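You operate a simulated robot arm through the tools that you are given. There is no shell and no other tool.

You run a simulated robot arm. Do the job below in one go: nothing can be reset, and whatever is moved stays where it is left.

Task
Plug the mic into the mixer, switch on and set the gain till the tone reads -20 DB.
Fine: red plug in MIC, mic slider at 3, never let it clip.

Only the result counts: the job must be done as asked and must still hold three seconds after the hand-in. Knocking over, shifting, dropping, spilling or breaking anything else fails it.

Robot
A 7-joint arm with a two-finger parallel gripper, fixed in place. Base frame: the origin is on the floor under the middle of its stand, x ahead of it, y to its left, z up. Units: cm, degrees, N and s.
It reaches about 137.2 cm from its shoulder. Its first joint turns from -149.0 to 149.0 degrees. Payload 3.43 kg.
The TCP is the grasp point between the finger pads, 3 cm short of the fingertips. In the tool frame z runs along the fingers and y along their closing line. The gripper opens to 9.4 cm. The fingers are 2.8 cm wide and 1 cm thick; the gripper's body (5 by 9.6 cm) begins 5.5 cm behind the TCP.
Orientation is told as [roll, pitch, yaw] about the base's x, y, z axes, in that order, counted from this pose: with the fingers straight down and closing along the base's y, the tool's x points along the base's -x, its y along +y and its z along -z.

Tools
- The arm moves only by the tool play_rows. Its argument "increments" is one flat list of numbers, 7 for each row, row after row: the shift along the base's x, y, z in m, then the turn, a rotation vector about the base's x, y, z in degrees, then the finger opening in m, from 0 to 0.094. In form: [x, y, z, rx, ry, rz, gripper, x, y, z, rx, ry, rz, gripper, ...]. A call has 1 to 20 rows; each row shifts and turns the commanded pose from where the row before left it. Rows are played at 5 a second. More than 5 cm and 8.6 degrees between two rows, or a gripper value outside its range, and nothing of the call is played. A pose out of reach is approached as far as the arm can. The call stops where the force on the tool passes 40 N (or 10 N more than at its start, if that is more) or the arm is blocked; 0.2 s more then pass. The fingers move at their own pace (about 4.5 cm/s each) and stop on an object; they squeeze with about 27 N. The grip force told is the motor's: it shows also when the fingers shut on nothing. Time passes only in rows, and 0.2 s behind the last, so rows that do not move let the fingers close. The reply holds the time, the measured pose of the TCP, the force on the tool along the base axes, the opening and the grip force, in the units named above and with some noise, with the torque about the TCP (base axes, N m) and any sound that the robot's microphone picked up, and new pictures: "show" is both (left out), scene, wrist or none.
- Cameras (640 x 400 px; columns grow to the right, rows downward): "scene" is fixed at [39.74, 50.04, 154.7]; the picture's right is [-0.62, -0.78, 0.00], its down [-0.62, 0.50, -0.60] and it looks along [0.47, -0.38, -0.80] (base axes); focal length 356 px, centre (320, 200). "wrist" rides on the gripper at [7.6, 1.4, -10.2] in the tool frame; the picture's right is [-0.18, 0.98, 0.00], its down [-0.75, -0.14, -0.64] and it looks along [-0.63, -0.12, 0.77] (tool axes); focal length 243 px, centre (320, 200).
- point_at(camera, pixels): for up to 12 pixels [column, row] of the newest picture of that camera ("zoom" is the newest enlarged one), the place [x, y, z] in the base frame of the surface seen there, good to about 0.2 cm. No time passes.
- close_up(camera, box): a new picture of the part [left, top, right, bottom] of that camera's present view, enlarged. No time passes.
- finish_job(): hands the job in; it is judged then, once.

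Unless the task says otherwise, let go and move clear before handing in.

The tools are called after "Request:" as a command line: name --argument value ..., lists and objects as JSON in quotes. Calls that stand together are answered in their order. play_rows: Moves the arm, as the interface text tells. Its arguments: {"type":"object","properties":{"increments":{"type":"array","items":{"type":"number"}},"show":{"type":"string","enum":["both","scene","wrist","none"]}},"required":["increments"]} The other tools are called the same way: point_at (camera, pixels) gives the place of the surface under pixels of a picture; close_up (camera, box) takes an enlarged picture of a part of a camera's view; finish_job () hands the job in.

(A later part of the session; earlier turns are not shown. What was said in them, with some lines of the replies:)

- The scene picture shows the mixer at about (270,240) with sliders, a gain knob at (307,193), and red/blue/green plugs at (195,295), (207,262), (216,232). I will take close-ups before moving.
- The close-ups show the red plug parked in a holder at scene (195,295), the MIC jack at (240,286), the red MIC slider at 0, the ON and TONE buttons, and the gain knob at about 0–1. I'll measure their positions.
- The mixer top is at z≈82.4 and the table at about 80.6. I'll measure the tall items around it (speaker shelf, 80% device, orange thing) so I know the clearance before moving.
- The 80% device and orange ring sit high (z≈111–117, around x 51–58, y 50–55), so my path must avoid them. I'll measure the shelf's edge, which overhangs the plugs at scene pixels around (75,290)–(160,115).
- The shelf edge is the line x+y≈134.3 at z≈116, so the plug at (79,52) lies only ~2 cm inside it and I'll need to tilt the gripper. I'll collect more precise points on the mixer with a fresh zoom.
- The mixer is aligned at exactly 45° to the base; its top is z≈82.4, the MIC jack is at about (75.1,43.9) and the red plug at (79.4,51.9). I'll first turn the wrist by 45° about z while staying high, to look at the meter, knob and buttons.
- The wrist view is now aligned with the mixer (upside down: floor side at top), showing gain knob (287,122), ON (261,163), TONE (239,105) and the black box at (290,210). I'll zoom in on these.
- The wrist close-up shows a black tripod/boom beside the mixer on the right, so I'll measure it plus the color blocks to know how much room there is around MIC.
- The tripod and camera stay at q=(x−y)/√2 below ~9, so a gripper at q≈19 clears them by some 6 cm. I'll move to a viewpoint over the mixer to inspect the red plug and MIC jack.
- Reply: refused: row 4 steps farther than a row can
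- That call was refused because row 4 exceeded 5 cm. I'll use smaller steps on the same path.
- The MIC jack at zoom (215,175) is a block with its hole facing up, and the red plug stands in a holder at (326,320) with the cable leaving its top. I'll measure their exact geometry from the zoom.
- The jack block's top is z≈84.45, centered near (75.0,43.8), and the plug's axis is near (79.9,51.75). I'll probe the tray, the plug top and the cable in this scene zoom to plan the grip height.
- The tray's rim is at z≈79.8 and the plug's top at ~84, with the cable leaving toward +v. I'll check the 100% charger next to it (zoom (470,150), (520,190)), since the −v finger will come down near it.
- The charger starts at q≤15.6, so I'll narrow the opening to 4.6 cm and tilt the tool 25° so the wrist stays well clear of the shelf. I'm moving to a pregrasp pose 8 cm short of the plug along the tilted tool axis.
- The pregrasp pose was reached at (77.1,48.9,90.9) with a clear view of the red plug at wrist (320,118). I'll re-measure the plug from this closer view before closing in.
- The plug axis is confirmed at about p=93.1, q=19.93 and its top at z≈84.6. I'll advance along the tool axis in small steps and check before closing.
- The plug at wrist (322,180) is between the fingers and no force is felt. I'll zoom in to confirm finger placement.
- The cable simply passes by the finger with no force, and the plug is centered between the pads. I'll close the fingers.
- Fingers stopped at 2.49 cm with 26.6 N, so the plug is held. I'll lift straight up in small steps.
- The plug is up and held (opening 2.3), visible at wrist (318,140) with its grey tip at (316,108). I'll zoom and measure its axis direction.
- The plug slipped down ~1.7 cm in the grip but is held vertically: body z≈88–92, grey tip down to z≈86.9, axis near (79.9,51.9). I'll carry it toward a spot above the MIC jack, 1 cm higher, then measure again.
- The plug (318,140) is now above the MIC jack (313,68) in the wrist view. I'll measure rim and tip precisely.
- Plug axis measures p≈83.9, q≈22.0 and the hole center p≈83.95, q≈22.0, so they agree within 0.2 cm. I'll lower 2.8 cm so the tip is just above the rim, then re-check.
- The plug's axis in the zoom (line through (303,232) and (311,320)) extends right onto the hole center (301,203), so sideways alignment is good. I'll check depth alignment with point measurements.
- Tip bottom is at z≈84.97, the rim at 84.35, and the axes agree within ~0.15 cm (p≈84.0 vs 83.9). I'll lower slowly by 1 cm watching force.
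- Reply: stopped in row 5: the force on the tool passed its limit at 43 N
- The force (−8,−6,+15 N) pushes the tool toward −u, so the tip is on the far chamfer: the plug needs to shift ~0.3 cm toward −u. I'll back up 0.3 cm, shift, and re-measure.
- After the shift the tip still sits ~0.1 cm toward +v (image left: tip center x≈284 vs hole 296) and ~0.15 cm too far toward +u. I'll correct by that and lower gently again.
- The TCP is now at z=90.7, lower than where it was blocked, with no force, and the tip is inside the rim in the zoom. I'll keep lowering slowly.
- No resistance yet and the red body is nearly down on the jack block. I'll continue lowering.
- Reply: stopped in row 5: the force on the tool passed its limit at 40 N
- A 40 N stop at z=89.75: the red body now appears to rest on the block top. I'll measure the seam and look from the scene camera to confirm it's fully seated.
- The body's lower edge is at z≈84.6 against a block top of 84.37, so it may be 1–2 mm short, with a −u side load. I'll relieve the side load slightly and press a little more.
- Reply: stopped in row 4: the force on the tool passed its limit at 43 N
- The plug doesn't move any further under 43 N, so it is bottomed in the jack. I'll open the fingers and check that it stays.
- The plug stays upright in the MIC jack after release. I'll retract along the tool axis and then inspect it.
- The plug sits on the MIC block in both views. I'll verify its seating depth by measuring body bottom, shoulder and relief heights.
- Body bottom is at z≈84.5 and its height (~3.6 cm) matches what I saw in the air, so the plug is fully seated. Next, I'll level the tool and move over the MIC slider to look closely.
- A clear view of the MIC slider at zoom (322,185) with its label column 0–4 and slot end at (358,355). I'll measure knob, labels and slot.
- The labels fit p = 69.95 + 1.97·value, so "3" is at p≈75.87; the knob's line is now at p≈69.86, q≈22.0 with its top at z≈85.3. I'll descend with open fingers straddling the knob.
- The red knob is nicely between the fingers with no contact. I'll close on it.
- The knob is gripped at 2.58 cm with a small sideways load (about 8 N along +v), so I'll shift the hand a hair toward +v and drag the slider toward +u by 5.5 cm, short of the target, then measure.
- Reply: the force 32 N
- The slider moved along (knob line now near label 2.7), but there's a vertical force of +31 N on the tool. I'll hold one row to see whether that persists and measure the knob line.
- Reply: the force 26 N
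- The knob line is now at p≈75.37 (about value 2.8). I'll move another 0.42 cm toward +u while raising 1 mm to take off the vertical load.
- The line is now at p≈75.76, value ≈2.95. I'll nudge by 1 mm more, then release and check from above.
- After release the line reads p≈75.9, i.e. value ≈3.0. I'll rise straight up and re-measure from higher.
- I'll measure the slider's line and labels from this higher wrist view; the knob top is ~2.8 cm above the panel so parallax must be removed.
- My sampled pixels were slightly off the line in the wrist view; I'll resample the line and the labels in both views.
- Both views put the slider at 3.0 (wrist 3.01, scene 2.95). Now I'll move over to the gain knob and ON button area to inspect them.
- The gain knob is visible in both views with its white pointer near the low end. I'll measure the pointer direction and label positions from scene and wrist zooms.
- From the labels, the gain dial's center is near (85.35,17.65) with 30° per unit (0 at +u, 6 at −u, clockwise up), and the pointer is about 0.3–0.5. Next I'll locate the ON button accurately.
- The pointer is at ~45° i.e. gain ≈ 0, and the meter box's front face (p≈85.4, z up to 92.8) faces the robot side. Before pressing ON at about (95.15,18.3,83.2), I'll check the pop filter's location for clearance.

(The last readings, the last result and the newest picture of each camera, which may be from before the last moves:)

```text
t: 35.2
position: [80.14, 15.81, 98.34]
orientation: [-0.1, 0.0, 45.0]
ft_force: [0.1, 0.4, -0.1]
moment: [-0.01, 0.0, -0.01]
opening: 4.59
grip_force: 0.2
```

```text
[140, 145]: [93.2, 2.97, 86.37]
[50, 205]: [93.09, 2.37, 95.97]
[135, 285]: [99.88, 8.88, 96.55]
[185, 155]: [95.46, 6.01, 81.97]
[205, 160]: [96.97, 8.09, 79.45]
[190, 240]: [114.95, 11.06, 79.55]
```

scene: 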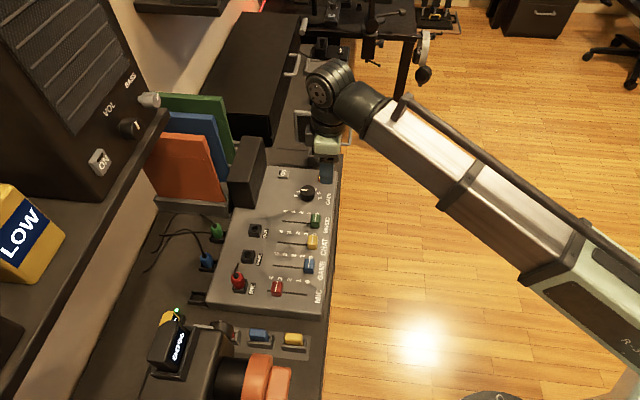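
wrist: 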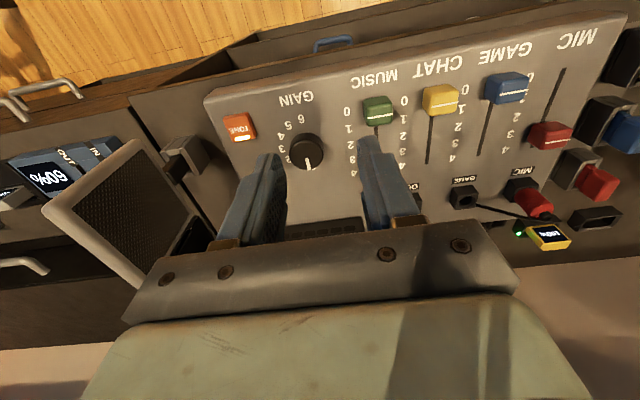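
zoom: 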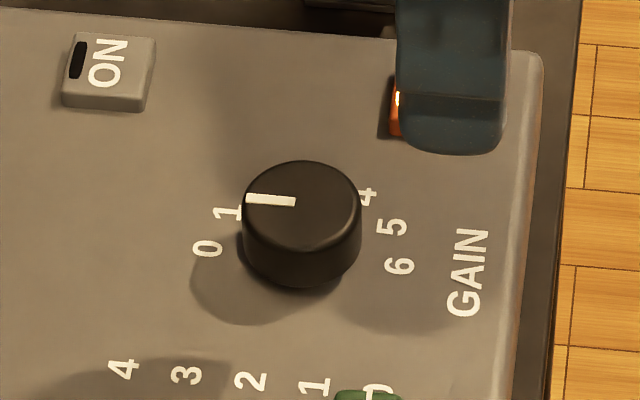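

The panel stays at q≈64, leaving ~5 cm to the gripper body at the ON button. I'll close the fingers and move above ON, stopping ~2 cm over it.

Request:
play_rows --increments '[0.0375, 0.0062, 0, 0, 0, 0, 0, 0.0375, 0.0062, 0, 0, 0, 0, 0, 0.0375, 0.0062, 0, 0, 0, 0, 0, 0.0375, 0.0063, 0, 0, 0, 0, 0, 0, 0, -0.025, 0, 0, 0, 0, 0, 0, -0.025, 0, 0, 0, 0, 0, 0, -0.025, 0, 0, 0, 0, 0, 0, -0.02, 0, 0, 0, 0, 0, 0, 0, 0, 0, 0, 0]' --show "both"

Request:
close_up --camera "wrist" --box '[240, 80, 400, 220]'

Request:
close_up --camera "scene" --box '[240, 130, 340, 210]'

```text
t: 37.2
position: [95.15, 18.39, 88.85]
orientation: [-0.2, 0.0, 44.9]
ft_force: [-0.6, 0.2, -0.5]
moment: [-0.01, -0.01, 0.03]
opening: 0.01
grip_force: 27.1
```

scene: 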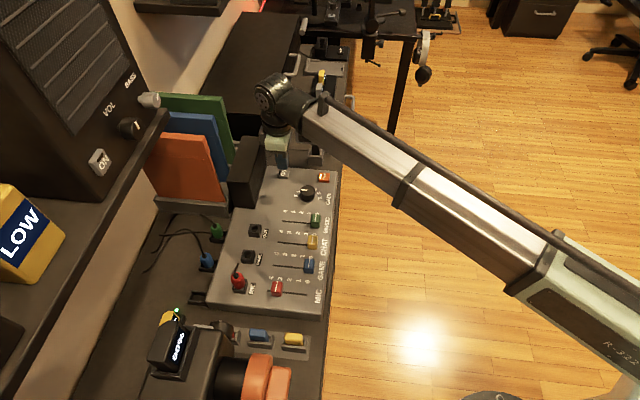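
wrist: 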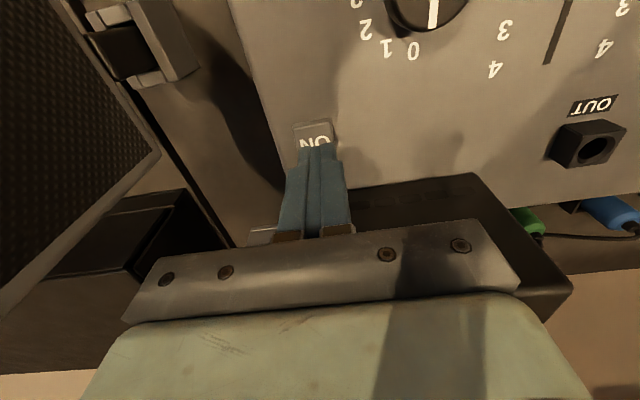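

```text
2.86 times, centred on (320, 150) of wrist
```

zoom: 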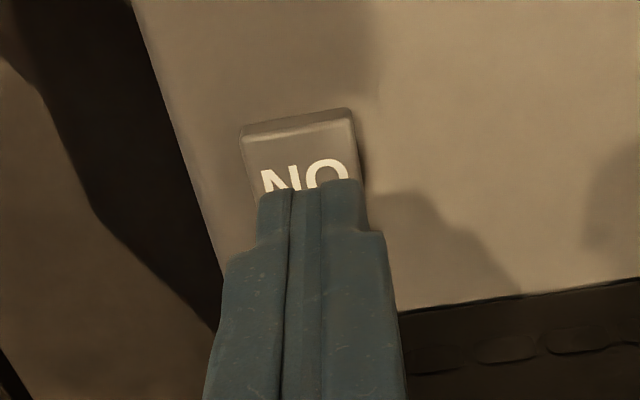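

```text
5.00 times, centred on (290, 170) of scene
```

zoom: 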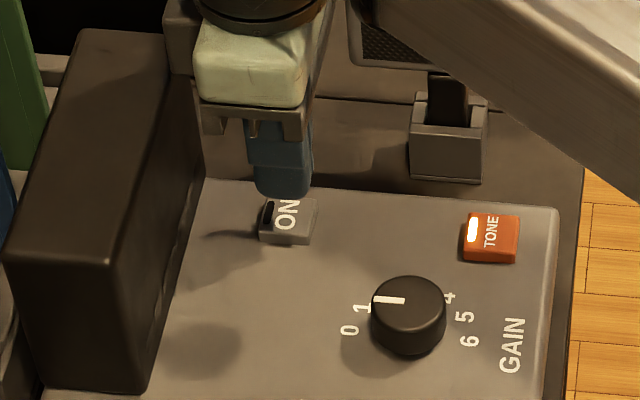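

The closed fingertips are over the ON button (scene zoom (285,190)). I'll lower most of the way, then press in small steps and listen for a click.

Request:
play_rows --increments '[0, 0, -0.008, 0, 0, 0, 0, 0, 0, -0.008, 0, 0, 0, 0, 0, 0, -0.006, 0, 0, 0, 0, 0, 0, -0.002, 0, 0, 0, 0, 0, 0, -0.0015, 0, 0, 0, 0, 0, 0, -0.0015, 0, 0, 0, 0, 0, 0, 0, 0, 0, 0, 0]' --show "both"

Request:
close_up --camera "scene" --box '[220, 130, 340, 230]'

```text
t: 38.8
position: [95.17, 18.29, 86.16]
orientation: [-0.1, 0.0, 45.0]
ft_force: [0.5, -0.5, -0.3]
moment: [-0.01, -0.01, 0.0]
opening: 0.02
grip_force: 26.8
```

scene: 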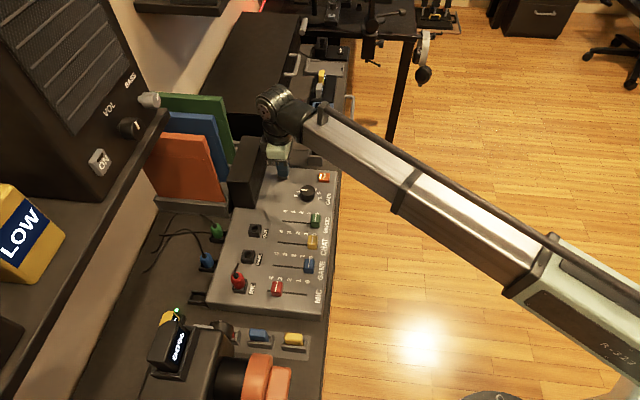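
wrist: 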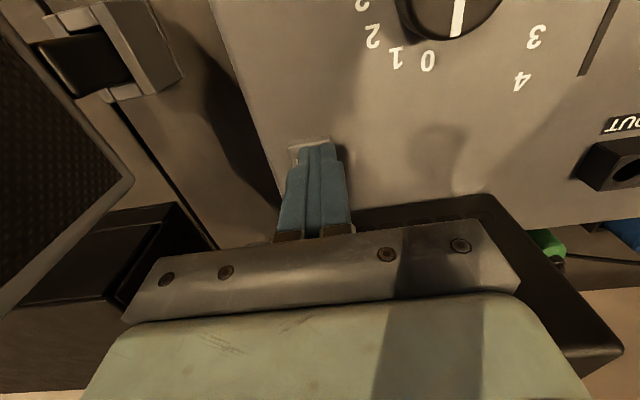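

```text
4.00 times, centred on (280, 180) of scene
```

zoom: 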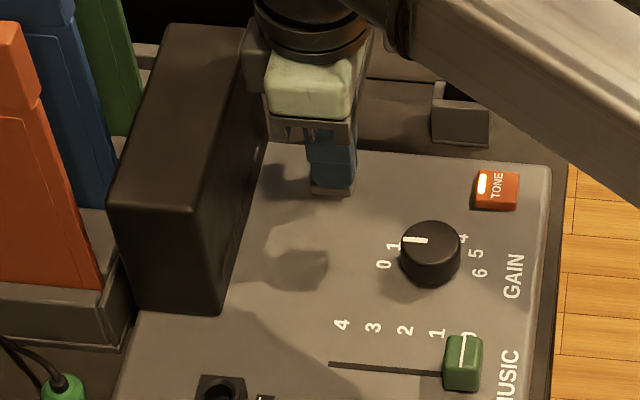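

Fingertips are about at the button top (z≈83.15) with no force yet. I'll press further in 1 mm steps.

Request:
play_rows --increments '[0, 0, -0.001, 0, 0, 0, 0, 0, 0, -0.001, 0, 0, 0, 0, 0, 0, -0.001, 0, 0, 0, 0]' --show "scene"

Request:
close_up --camera "scene" --box '[220, 130, 340, 230]'

```text
t: 39.6
position: [95.23, 18.35, 85.85]
orientation: [-0.1, 0.1, 44.9]
ft_force: [1.3, -0.9, 2.2]
moment: [-0.01, 0.0, 0.01]
opening: 0.02
grip_force: 27.2
heard: click
```

scene: 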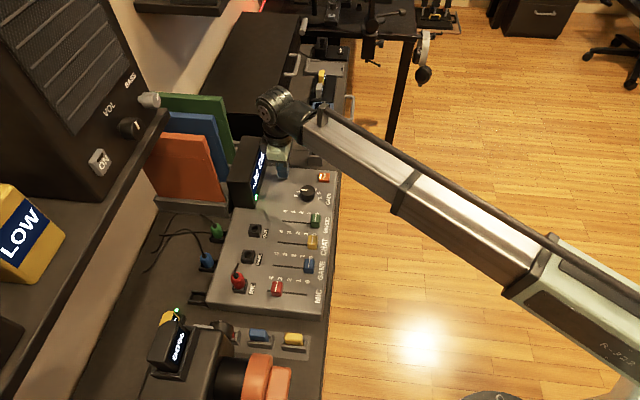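

```text
4.00 times, centred on (280, 180) of scene
```

zoom: 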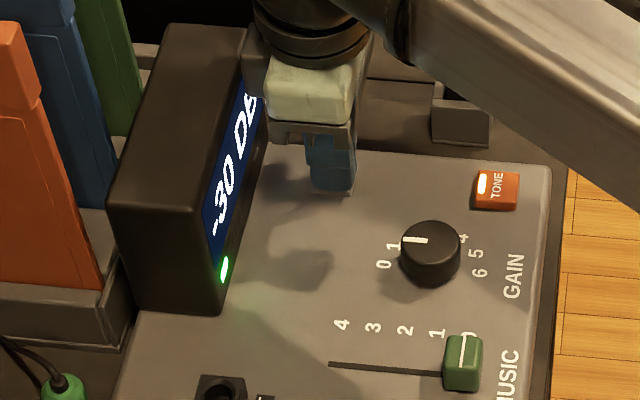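

A click was heard and the meter now shows "-30 DB" with a green light. I'll lift off the button straight up.

Request:
play_rows --increments '[0, 0, 0.01, 0, 0, 0, 0, 0, 0, 0.02, 0, 0, 0, 0, 0, 0, 0.03, 0, 0, 0, 0, 0, 0, 0.03, 0, 0, 0, 0, 0, 0, 0.03, 0, 0, 0, 0, 0, 0, 0, 0, 0, 0, 0]' --show "both"

Request:
close_up --camera "scene" --box '[220, 130, 340, 230]'

Request:
close_up --camera "wrist" --box '[250, 0, 640, 260]'

```text
t: 41.0
position: [95.13, 18.32, 97.86]
orientation: [-0.1, 0.0, 45.1]
ft_force: [0.2, -0.6, -0.9]
moment: [-0.03, -0.03, -0.02]
opening: 0.02
grip_force: 26.6
```

scene: 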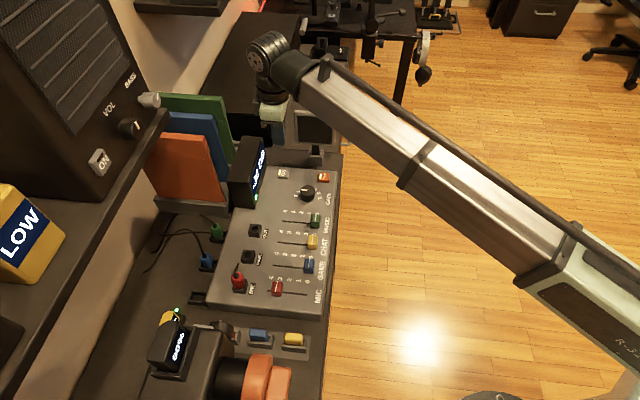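
wrist: 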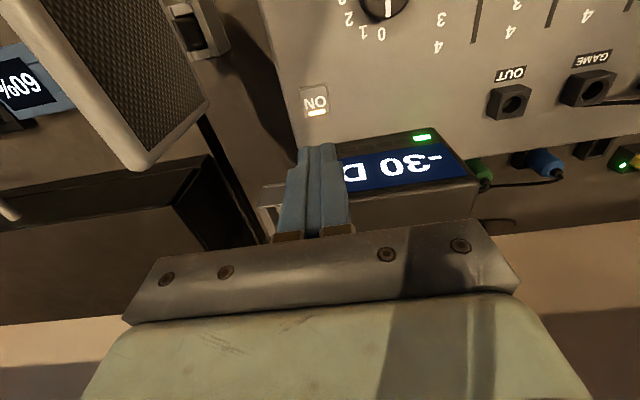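

```text
4.00 times, centred on (280, 180) of scene
```

zoom: 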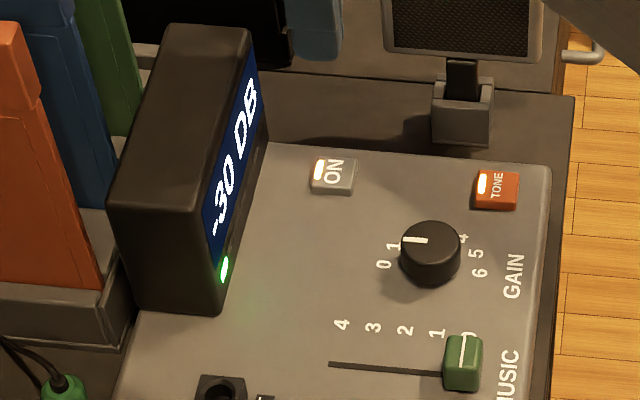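

```text
1.54 times, centred on (445, 130) of wrist
```

zoom: 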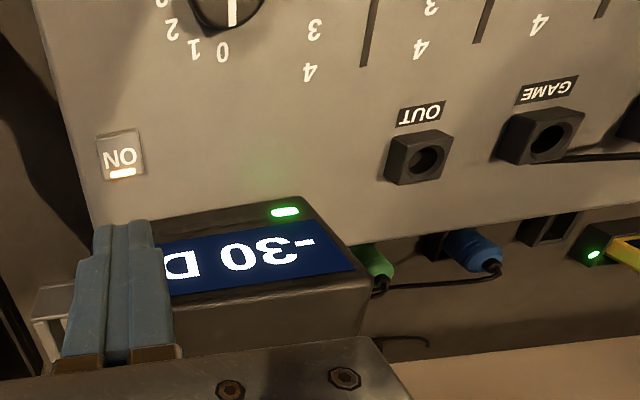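

ON is lit and the meter reads -30 DB at gain 0, so I need +10 dB. I'll move above the gain knob at (85.2,17.8), turning the hand 15° clockwise to keep clear of the MUSIC slider, with the fingers open 5.6 cm.

Request:
play_rows --increments '[-0.025, -0.0014, 0, 0, 0, -5, 0.056, -0.025, -0.0014, 0, 0, 0, -5, 0.056, -0.025, -0.0014, 0, 0, 0, -5, 0.056, -0.0243, -0.0013, 0, 0, 0, 0, 0.056, 0, 0, -0.02, 0, 0, 0, 0.056, 0, 0, -0.02, 0, 0, 0, 0.056, 0, 0, 0, 0, 0, 0, 0.056]' --show "both"

Request:
close_up --camera "wrist" --box '[220, 60, 420, 220]'

Request:
close_up --camera "scene" --box '[220, 130, 340, 230]'

```text
t: 42.6
position: [85.31, 17.9, 93.88]
orientation: [-0.1, 0.0, 30.1]
ft_force: [-0.2, -0.1, 0.3]
moment: [0.03, 0.0, 0.01]
opening: 5.58
grip_force: 0.1
```

scene: 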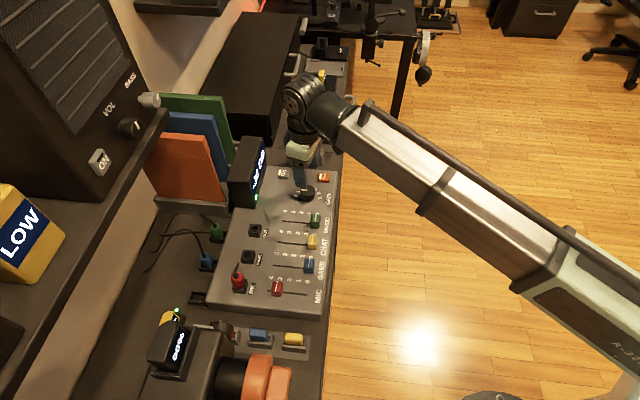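
wrist: 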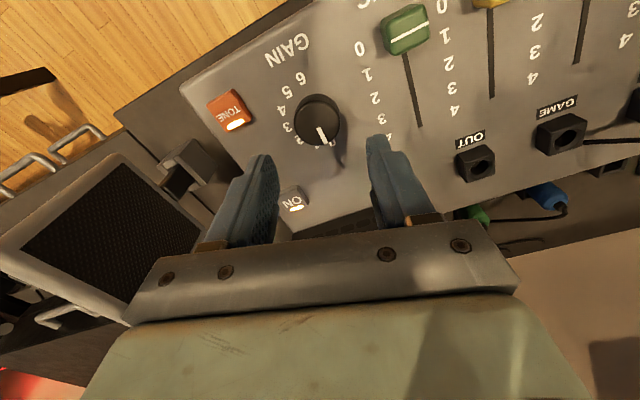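

```text
2.50 times, centred on (320, 140) of wrist
```

zoom: 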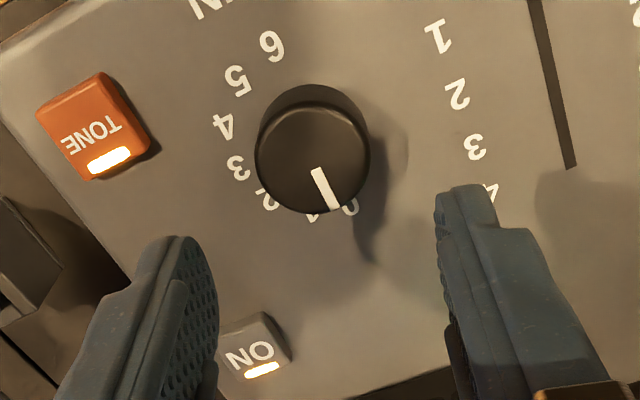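

```text
4.00 times, centred on (280, 180) of scene
```

zoom: 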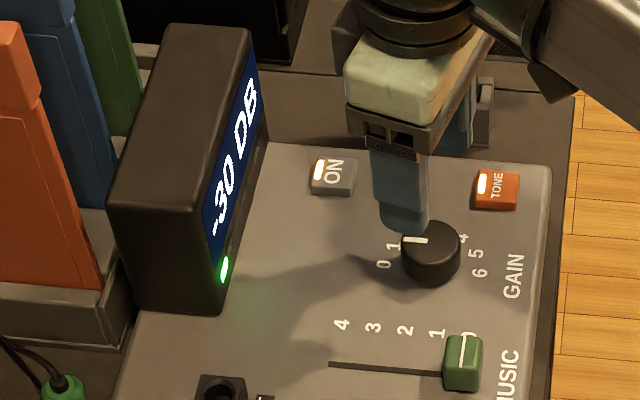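

The knob's top is clearly visible at zoom (313,155). I'll measure its center from this view before descending.

Request:
point_at --camera "zoom" --pixels '[[264, 155], [362, 153], [313, 110], [314, 206], [275, 125], [350, 125], [275, 190], [352, 190], [315, 172], [334, 207]]'

```text
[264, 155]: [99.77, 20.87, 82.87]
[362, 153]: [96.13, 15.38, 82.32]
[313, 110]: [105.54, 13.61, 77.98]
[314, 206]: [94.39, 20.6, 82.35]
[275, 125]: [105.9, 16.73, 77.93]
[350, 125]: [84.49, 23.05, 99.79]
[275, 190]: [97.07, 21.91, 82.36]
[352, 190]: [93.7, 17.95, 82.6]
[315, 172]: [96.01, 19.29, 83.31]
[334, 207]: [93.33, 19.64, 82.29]
```

The newest zoom was the scene one, so those points weren't the knob; I'll redo it with wrist pixels.

Request:
point_at --camera "wrist" --pixels '[[297.6, 122], [336.8, 121.2], [317.2, 104], [317.6, 142.4], [302, 110], [332, 110], [302, 136], [332.8, 136], [318, 128.8], [325.6, 142.8], [342, 142], [331, 145]]'

```text
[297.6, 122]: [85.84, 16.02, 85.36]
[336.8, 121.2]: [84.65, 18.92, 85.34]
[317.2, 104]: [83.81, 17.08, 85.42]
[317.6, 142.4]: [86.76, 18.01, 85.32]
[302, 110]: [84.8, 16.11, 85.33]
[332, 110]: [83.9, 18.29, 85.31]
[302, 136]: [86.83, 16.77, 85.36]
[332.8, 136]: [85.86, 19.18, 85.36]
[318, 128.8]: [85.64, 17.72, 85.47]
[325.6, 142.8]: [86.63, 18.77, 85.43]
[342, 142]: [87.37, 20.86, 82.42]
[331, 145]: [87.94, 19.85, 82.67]
```

The knob center is about (85.28,17.6), diameter ~3.5, top z≈85.35. I'll shift 3 mm toward −y and descend so the fingers straddle the knob.

Request:
play_rows --increments '[-0.0003, -0.0027, 0, 0, 0, 0, 0.056, 0, 0, -0.025, 0, 0, 0, 0.056, 0, 0, -0.025, 0, 0, 0, 0.056, 0, 0, -0.015, 0, 0, 0, 0.056, 0, 0, -0.013, 0, 0, 0, 0.056, 0, 0, 0, 0, 0, 0, 0.056]' --show "both"

Request:
close_up --camera "wrist" --box '[220, 60, 420, 220]'

Request:
close_up --camera "scene" --box '[220, 130, 340, 230]'

```text
t: 44.0
position: [85.27, 17.46, 86.2]
orientation: [-0.1, 0.0, 30.0]
ft_force: [1.5, 0.4, -0.5]
moment: [0.02, -0.03, -0.02]
opening: 5.6
grip_force: 0.0
```

scene: 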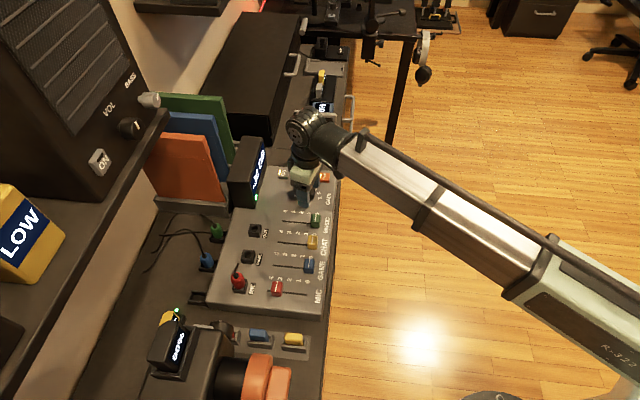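
wrist: 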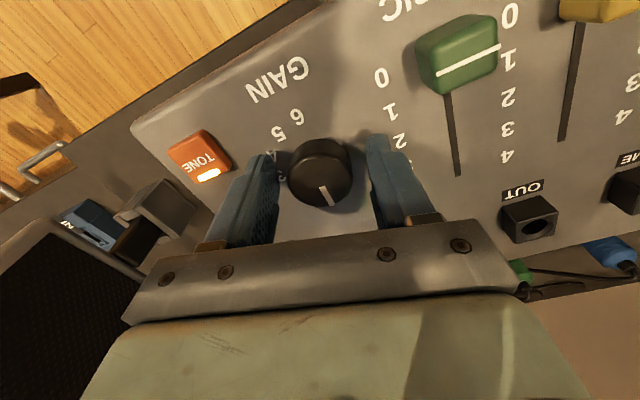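

```text
2.50 times, centred on (320, 140) of wrist
```

zoom: 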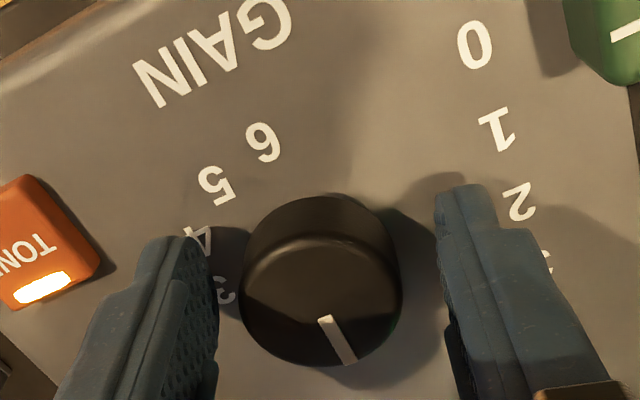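

```text
4.00 times, centred on (280, 180) of scene
```

zoom: 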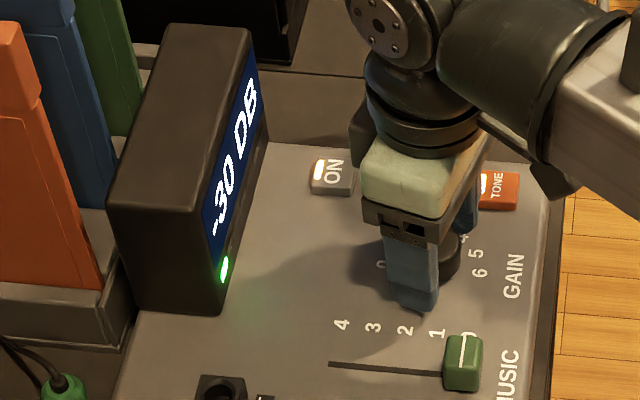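

The knob sits centered between the fingers and the meter still reads -30 DB. I'll close on it.

Request:
play_rows --increments '[0, 0, 0, 0, 0, 0, 0.02, 0, 0, 0, 0, 0, 0, 0.02, 0, 0, 0, 0, 0, 0, 0.02, 0, 0, 0, 0, 0, 0, 0.02]' --show "both"

Request:
close_up --camera "scene" --box '[220, 130, 340, 230]'

```text
t: 45.0
position: [85.17, 17.51, 86.16]
orientation: [-0.1, 0.0, 29.9]
ft_force: [3.3, -5.6, -1.8]
moment: [-0.02, -0.04, -0.01]
opening: 3.74
grip_force: 45.4
```

scene: 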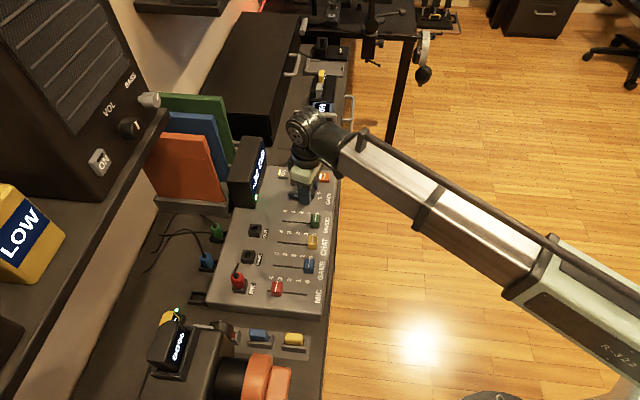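
wrist: 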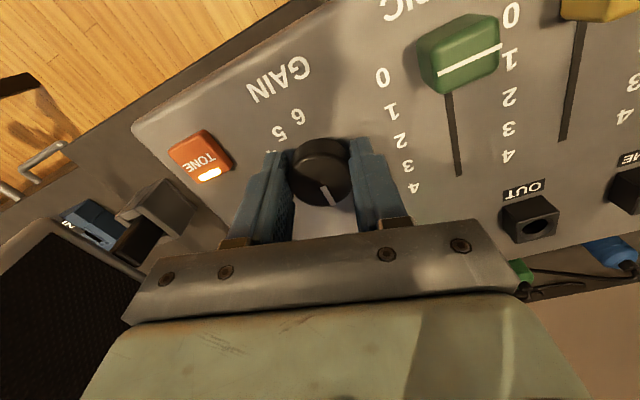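

```text
4.00 times, centred on (280, 180) of scene
```

zoom: 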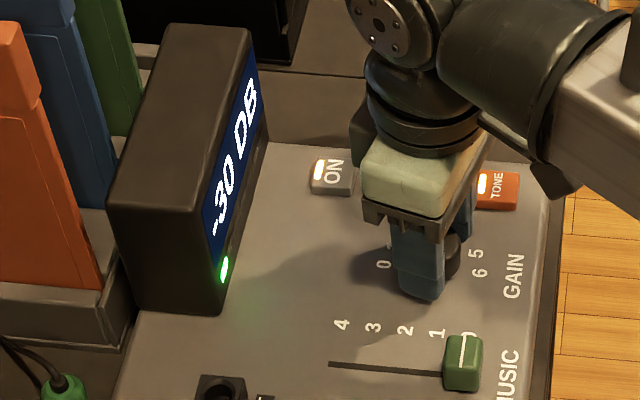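

The knob is held at 3.74 cm and the meter still shows -30 DB. I'll turn clockwise by 10° and read the meter.

Request:
play_rows --increments '[0, 0, 0, 0, 0, -3.4, 0.02, 0, 0, 0, 0, 0, -3.3, 0.02, 0, 0, 0, 0, 0, -3.3, 0.02, 0, 0, 0, 0, 0, 0, 0.02]' --show "both"

Request:
close_up --camera "scene" --box '[220, 130, 340, 230]'

```text
t: 46.0
position: [85.2, 17.48, 86.08]
orientation: [-0.2, 0.0, 19.9]
ft_force: [2.6, -7.8, 4.0]
moment: [-0.14, 0.16, -0.01]
opening: 3.73
grip_force: 44.4
```

scene: 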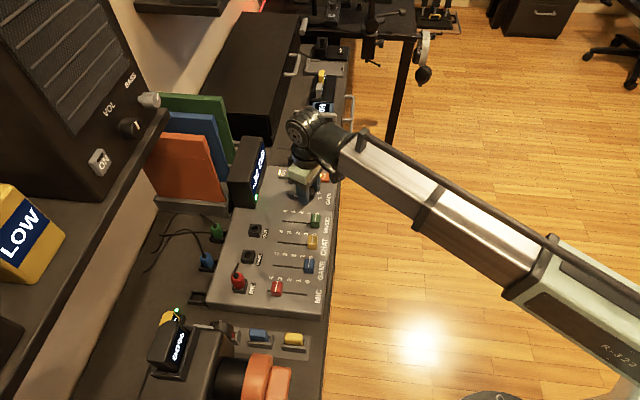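
wrist: 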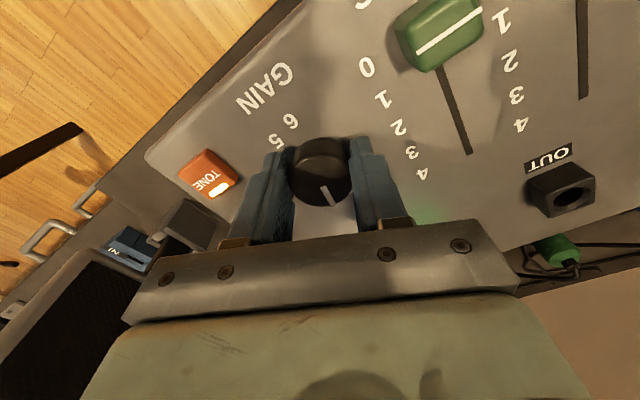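

```text
4.00 times, centred on (280, 180) of scene
```

zoom: 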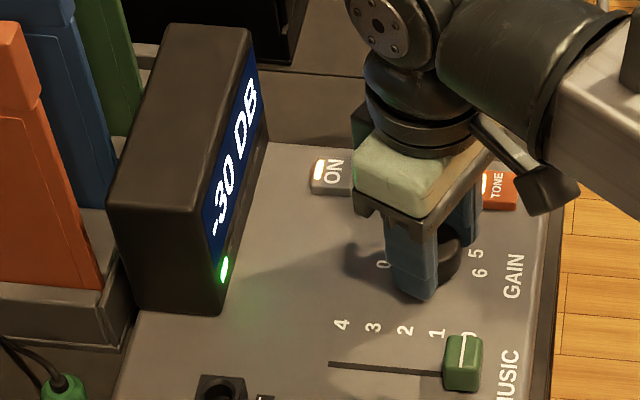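

The knob followed the hand (pointer unchanged in the hand frame), but the meter still reads -30 DB, so it may show coarse steps. I'll turn another 8°.

Request:
play_rows --increments '[0, 0, 0, 0, 0, -4, 0.02, 0, 0, 0, 0, 0, -4, 0.02, 0, 0, 0, 0, 0, 0, 0.02]' --show "scene"

Request:
close_up --camera "scene" --box '[220, 130, 340, 230]'

```text
t: 46.8
position: [85.11, 17.54, 86.21]
orientation: [0.0, 0.0, 11.8]
ft_force: [2.0, -7.4, 14.8]
moment: [-0.45, 0.82, -0.06]
opening: 3.76
grip_force: 45.3
```

scene: 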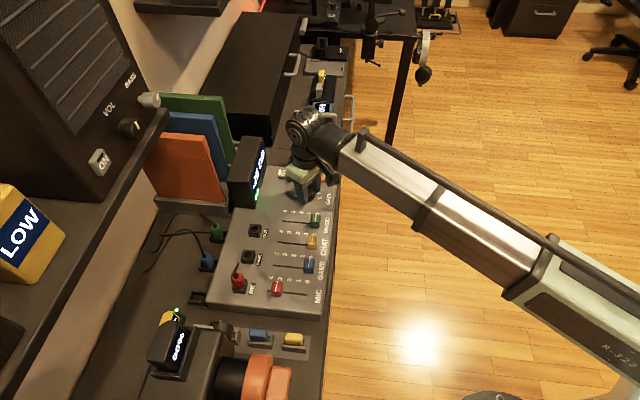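

```text
4.00 times, centred on (280, 180) of scene
```

zoom: 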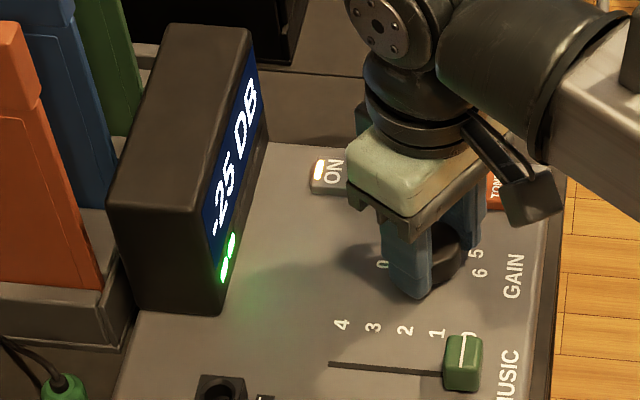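

At about 18° (gain ≈0.6) the meter switched to -25 DB, suggesting 5 dB per unit rounded, so -20 DB should be centered at gain 2. I'll turn another 20° and check.

Request:
play_rows --increments '[0, 0, 0, 0, 0, -4, 0.02, 0, 0, 0, 0, 0, -4, 0.02, 0, 0, 0, 0, 0, -4, 0.02, 0, 0, 0, 0, 0, -4, 0.02, 0, 0, 0, 0, 0, -4, 0.02, 0, 0, 0, 0, 0, 0, 0.02]' --show "both"

Request:
close_up --camera "scene" --box '[220, 130, 340, 230]'

```text
t: 48.2
position: [85.23, 17.75, 86.1]
orientation: [0.0, -0.1, -8.0]
ft_force: [3.4, 9.7, 7.6]
moment: [0.18, -1.32, 0.05]
opening: 3.75
grip_force: 44.7
```

scene: 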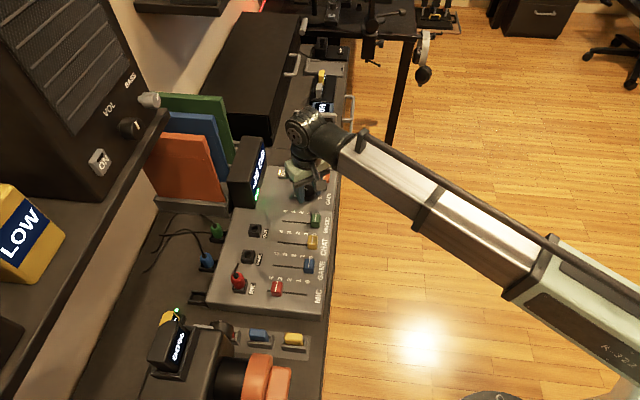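
wrist: 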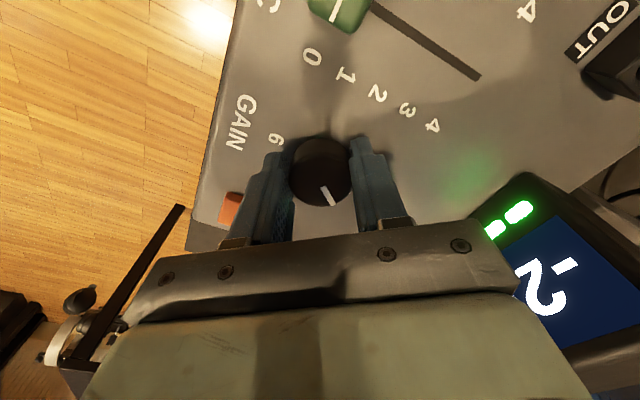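

```text
4.00 times, centred on (280, 180) of scene
```

zoom: 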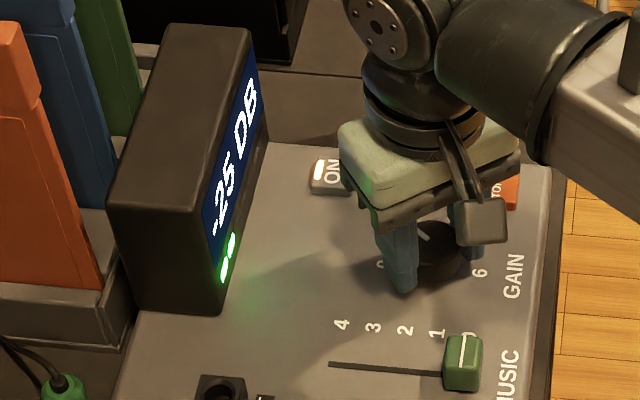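

Still -25 DB at about 38° (gain ≈1.27), as the model predicts. I'll turn another 10° to find the change to -20.

Request:
play_rows --increments '[0, 0, 0, 0, 0, -3.4, 0.02, 0, 0, 0, 0, 0, -3.3, 0.02, 0, 0, 0, 0, 0, -3.3, 0.02, 0, 0, 0, 0, 0, 0, 0.02]' --show "scene"

Request:
close_up --camera "scene" --box '[220, 130, 340, 230]'

```text
t: 49.2
position: [85.13, 17.81, 86.18]
orientation: [0.1, 0.0, -17.9]
ft_force: [3.3, 25.0, 8.0]
moment: [0.06, -0.81, 0.1]
opening: 3.73
grip_force: 45.0
```

scene: 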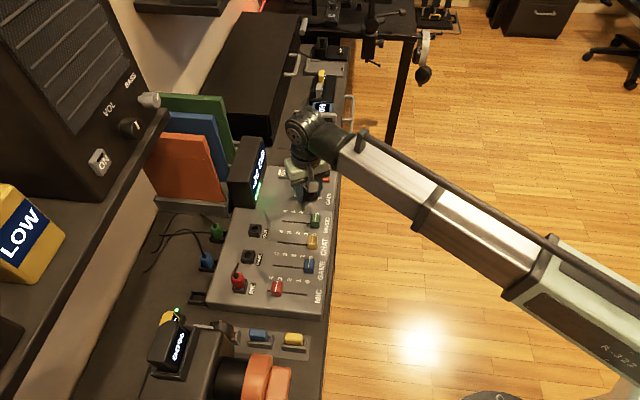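

```text
4.00 times, centred on (280, 180) of scene
```

zoom: 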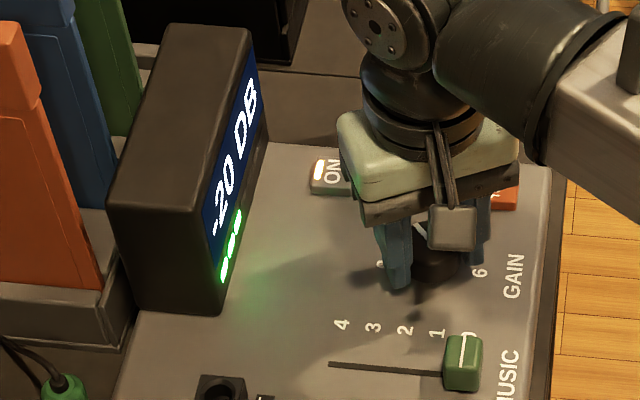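

The meter now reads -20 DB (gain ≈1.6), with a 25 N side load toward +y showing the hand sits slightly off the knob's axis. I'll recenter 2 mm toward +y and turn the last 12° so the gain rests at 2, mid-band.

Request:
play_rows --increments '[0, 0.001, 0, 0, 0, 0, 0.02, 0, 0.001, 0, 0, 0, -3, 0.02, 0, 0, 0, 0, 0, -3, 0.02, 0, 0, 0, 0, 0, -3, 0.02, 0, 0, 0, 0, 0, -3, 0.02, 0, 0, 0, 0, 0, 0, 0.02]' --show "both"

Request:
close_up --camera "scene" --box '[220, 130, 340, 230]'

```text
t: 50.6
position: [85.23, 17.79, 86.14]
orientation: [0.0, -0.1, -30.0]
ft_force: [8.8, 17.4, 21.3]
moment: [0.6, 0.49, 0.11]
opening: 3.73
grip_force: 44.7
```

scene: 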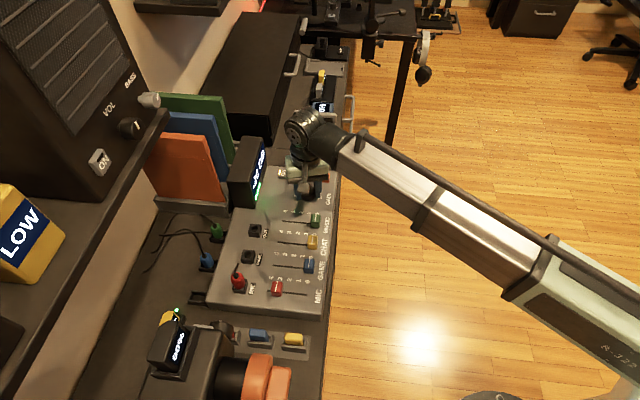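
wrist: 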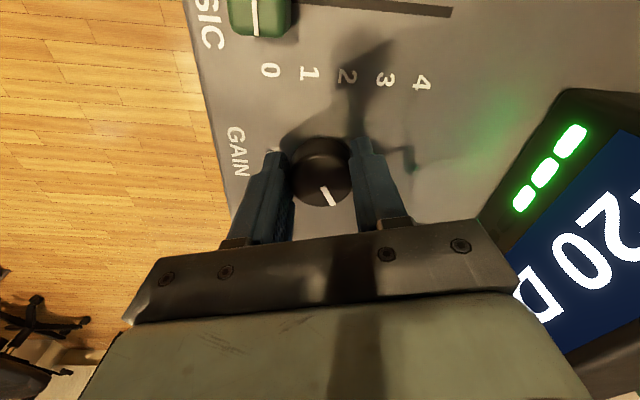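

```text
4.00 times, centred on (280, 180) of scene
```

zoom: 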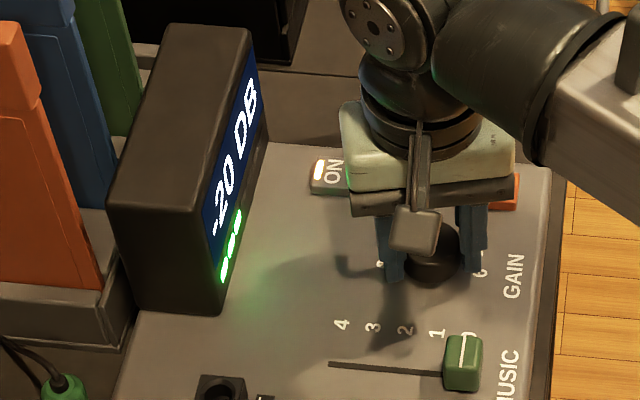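

The meter holds -20 DB at gain ≈2. I'll relax the load slightly and open the fingers.

Request:
play_rows --increments '[0.0005, 0.001, 0.001, 0, 0, 0, 0.02, 0, 0, 0, 0, 0, 0, 0.03, 0, 0, 0, 0, 0, 0, 0.056, 0, 0, 0, 0, 0, 0, 0.056, 0, 0, 0, 0, 0, 0, 0.056]' --show "both"

Request:
close_up --camera "scene" --box '[220, 130, 340, 230]'

```text
t: 51.8
position: [85.24, 17.91, 86.17]
orientation: [0.0, 0.0, -30.0]
ft_force: [0.5, -0.2, -0.7]
moment: [0.0, 0.04, -0.06]
opening: 5.62
grip_force: 0.0
```

scene: 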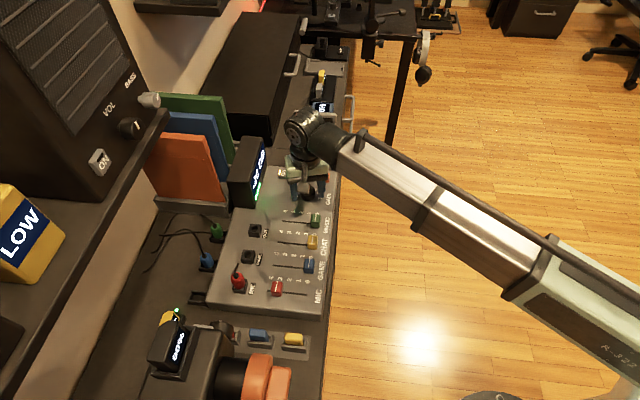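
wrist: 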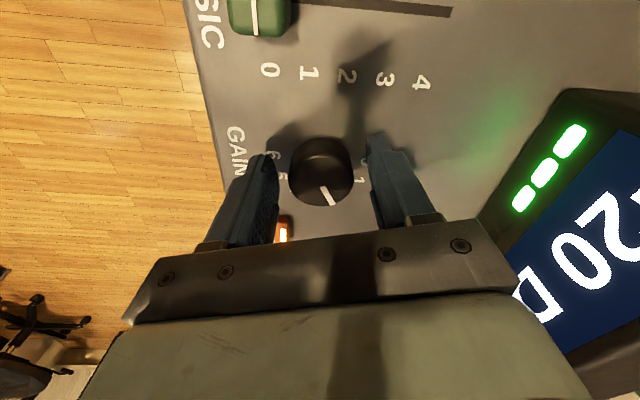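

```text
4.00 times, centred on (280, 180) of scene
```

zoom: 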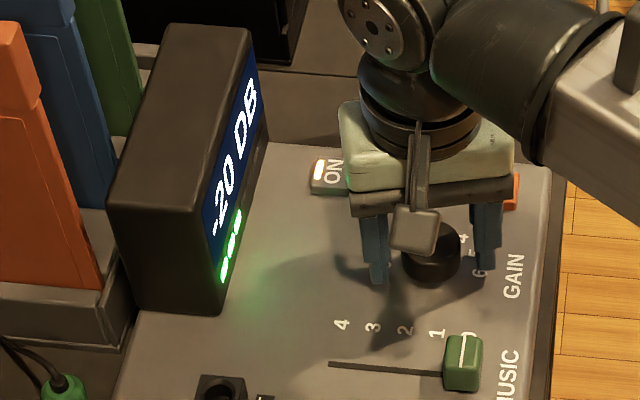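

The fingers are open and free of the knob, and the meter still reads -20 DB. I'll lift straight up, then away from the mixer.

Request:
play_rows --increments '[0, 0, 0.015, 0, 0, 0, 0.056, 0, 0, 0.025, 0, 0, 0, 0.056, 0, 0, 0.035, 0, 0, 0, 0.056, 0, 0, 0.04, 0, 0, 0, 0.056, 0, 0, 0.04, 0, 0, 5, 0.056, -0.03, 0, 0.03, 0, 0, 8, 0.056, -0.03, 0, 0.03, 0, 0, 8, 0.056, -0.03, 0, 0.02, 0, 0, 8, 0.056, -0.03, 0, 0, 0, 0, 8, 0.056, -0.03, 0, 0, 0, 0, 8, 0.056, 0, 0, 0, 0, 0, 0, 0.056]' --show "both"

Request:
close_up --camera "scene" --box '[180, 130, 350, 320]'

Request:
close_up --camera "scene" --box '[220, 130, 340, 230]'

```text
t: 54.2
position: [70.19, 17.78, 109.53]
orientation: [-0.1, 0.1, 15.1]
ft_force: [-0.1, 0.6, 1.2]
moment: [-0.01, 0.02, -0.03]
opening: 5.58
grip_force: 0.1
```

scene: 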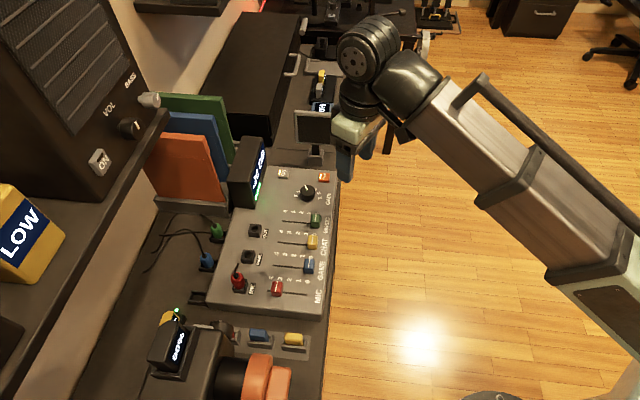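
wrist: 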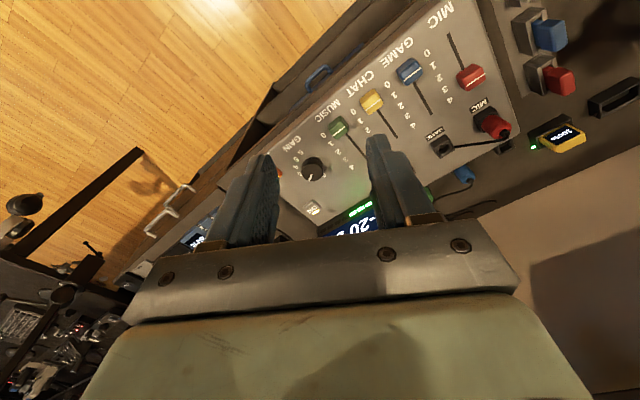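

```text
2.11 times, centred on (265, 225) of scene
```

zoom: 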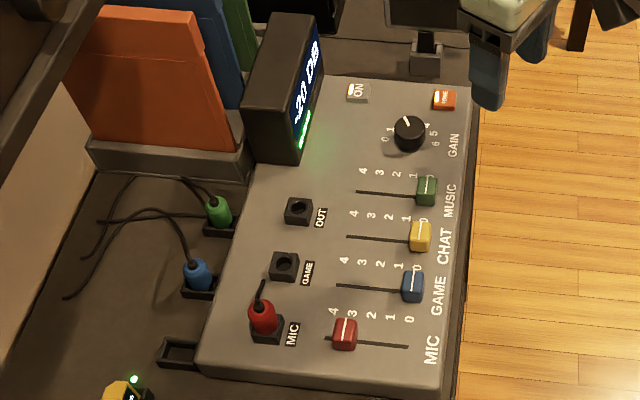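

```text
4.00 times, centred on (280, 180) of scene
```

zoom: 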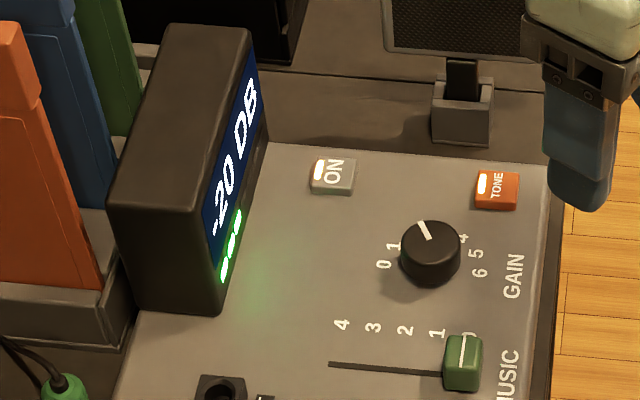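

Everything reads as asked: ON lit, -20 DB, red plug in MIC, slider around 3. I'll double-check the gain pointer and slider values with an unobstructed close-up.

Request:
close_up --camera "scene" --box '[290, 175, 330, 205]'

Request:
close_up --camera "scene" --box '[225, 260, 325, 310]'

Request:
point_at --camera "wrist" --pixels '[[465, 78], [475, 74], [484, 70], [428, 53], [433, 65], [438, 77], [443, 89], [449, 100]]'

```text
13.33 times, centred on (310, 190) of scene
```

zoom: 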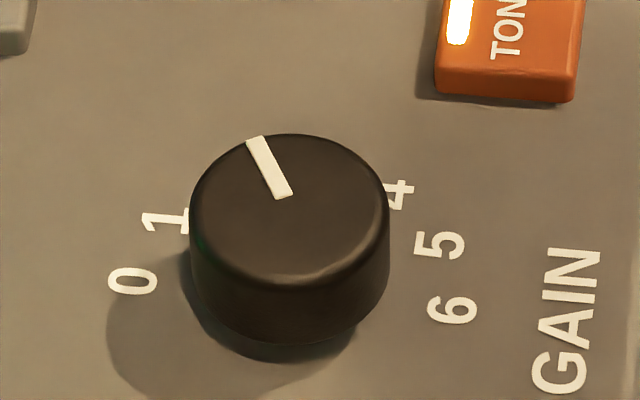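

```text
6.40 times, centred on (275, 285) of scene
```

zoom: 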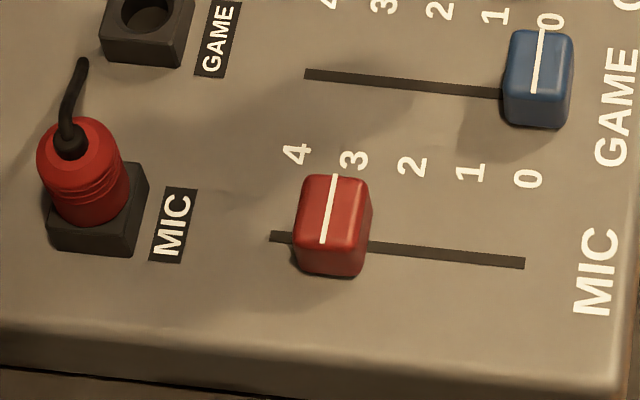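

```text
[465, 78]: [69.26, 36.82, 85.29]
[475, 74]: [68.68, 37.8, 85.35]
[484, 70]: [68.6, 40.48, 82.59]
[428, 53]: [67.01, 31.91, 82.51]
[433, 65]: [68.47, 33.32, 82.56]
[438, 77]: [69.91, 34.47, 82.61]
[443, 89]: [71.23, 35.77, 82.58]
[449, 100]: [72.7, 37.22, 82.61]
```

The pointer direction works out to −14° i.e. gain ≈1.97, and the plug looks seated. One last precise check of the slider line in the wrist view.

Request:
close_up --camera "wrist" --box '[415, 30, 525, 140]'

```text
3.64 times, centred on (470, 85) of wrist
```

zoom: 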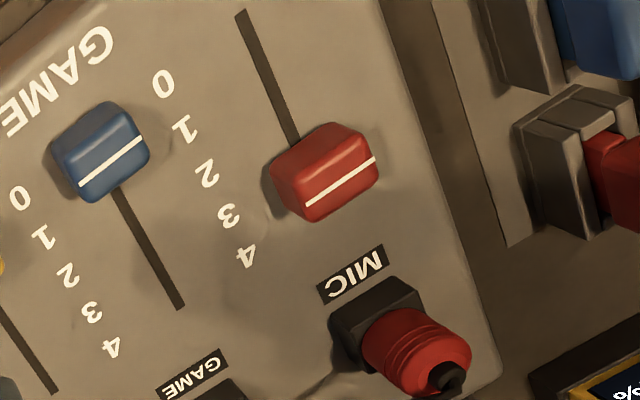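

Request:
point_at --camera "zoom" --pixels '[[312, 202], [325, 193], [340, 183], [355, 172], [368, 163], [163, 84], [185, 130], [207, 174], [228, 216], [246, 256], [243, 14]]'

```text
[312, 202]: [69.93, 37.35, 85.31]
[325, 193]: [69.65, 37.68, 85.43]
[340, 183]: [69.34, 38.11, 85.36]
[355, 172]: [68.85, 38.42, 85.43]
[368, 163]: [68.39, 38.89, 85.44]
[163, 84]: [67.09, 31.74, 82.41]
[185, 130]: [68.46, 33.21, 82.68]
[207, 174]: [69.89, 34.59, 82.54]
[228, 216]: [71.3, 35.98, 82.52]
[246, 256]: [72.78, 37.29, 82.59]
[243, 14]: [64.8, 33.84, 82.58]
```

The slider line averages p≈75.89 against label 3 at 75.86, so it sits at 3.0. The meter holds -20 DB, the plug is in MIC, ON is lit and the arm is clear, so I'm handing in.

Request:
finish_job

```text
The job is handed in.
```

The job is handed in. The mic is plugged in, the mixer is on and the tone reads -20 DB. I haven't seen the verdict, only the last pictures and measurements before hand-in.

- **Plug:** The red plug is in the MIC jack. Its body rests on the block, and it did not move further under about 43 N of pressing.
- **Slider:** The MIC slider is at 3. Its white line measured 0.03 cm from the printed 3 at the end.
- **Power:** I pressed ON once, heard the click, and its light is lit.
- **Gain:** I turned it up from 0 to about 2. The meter stepped from -30 to -25 to -20 DB and stayed at -20 after I let go.
- **Clipping:** The meter never read above -20 DB, and its lights were green in every picture.

The plug slipped about 1.7 cm in the fingers while being lifted from its holder, and the first try at the jack caught the rim. Neither seems to have done any harm. I saw nothing else moved or knocked, and the arm was clear above the desk at hand-in.
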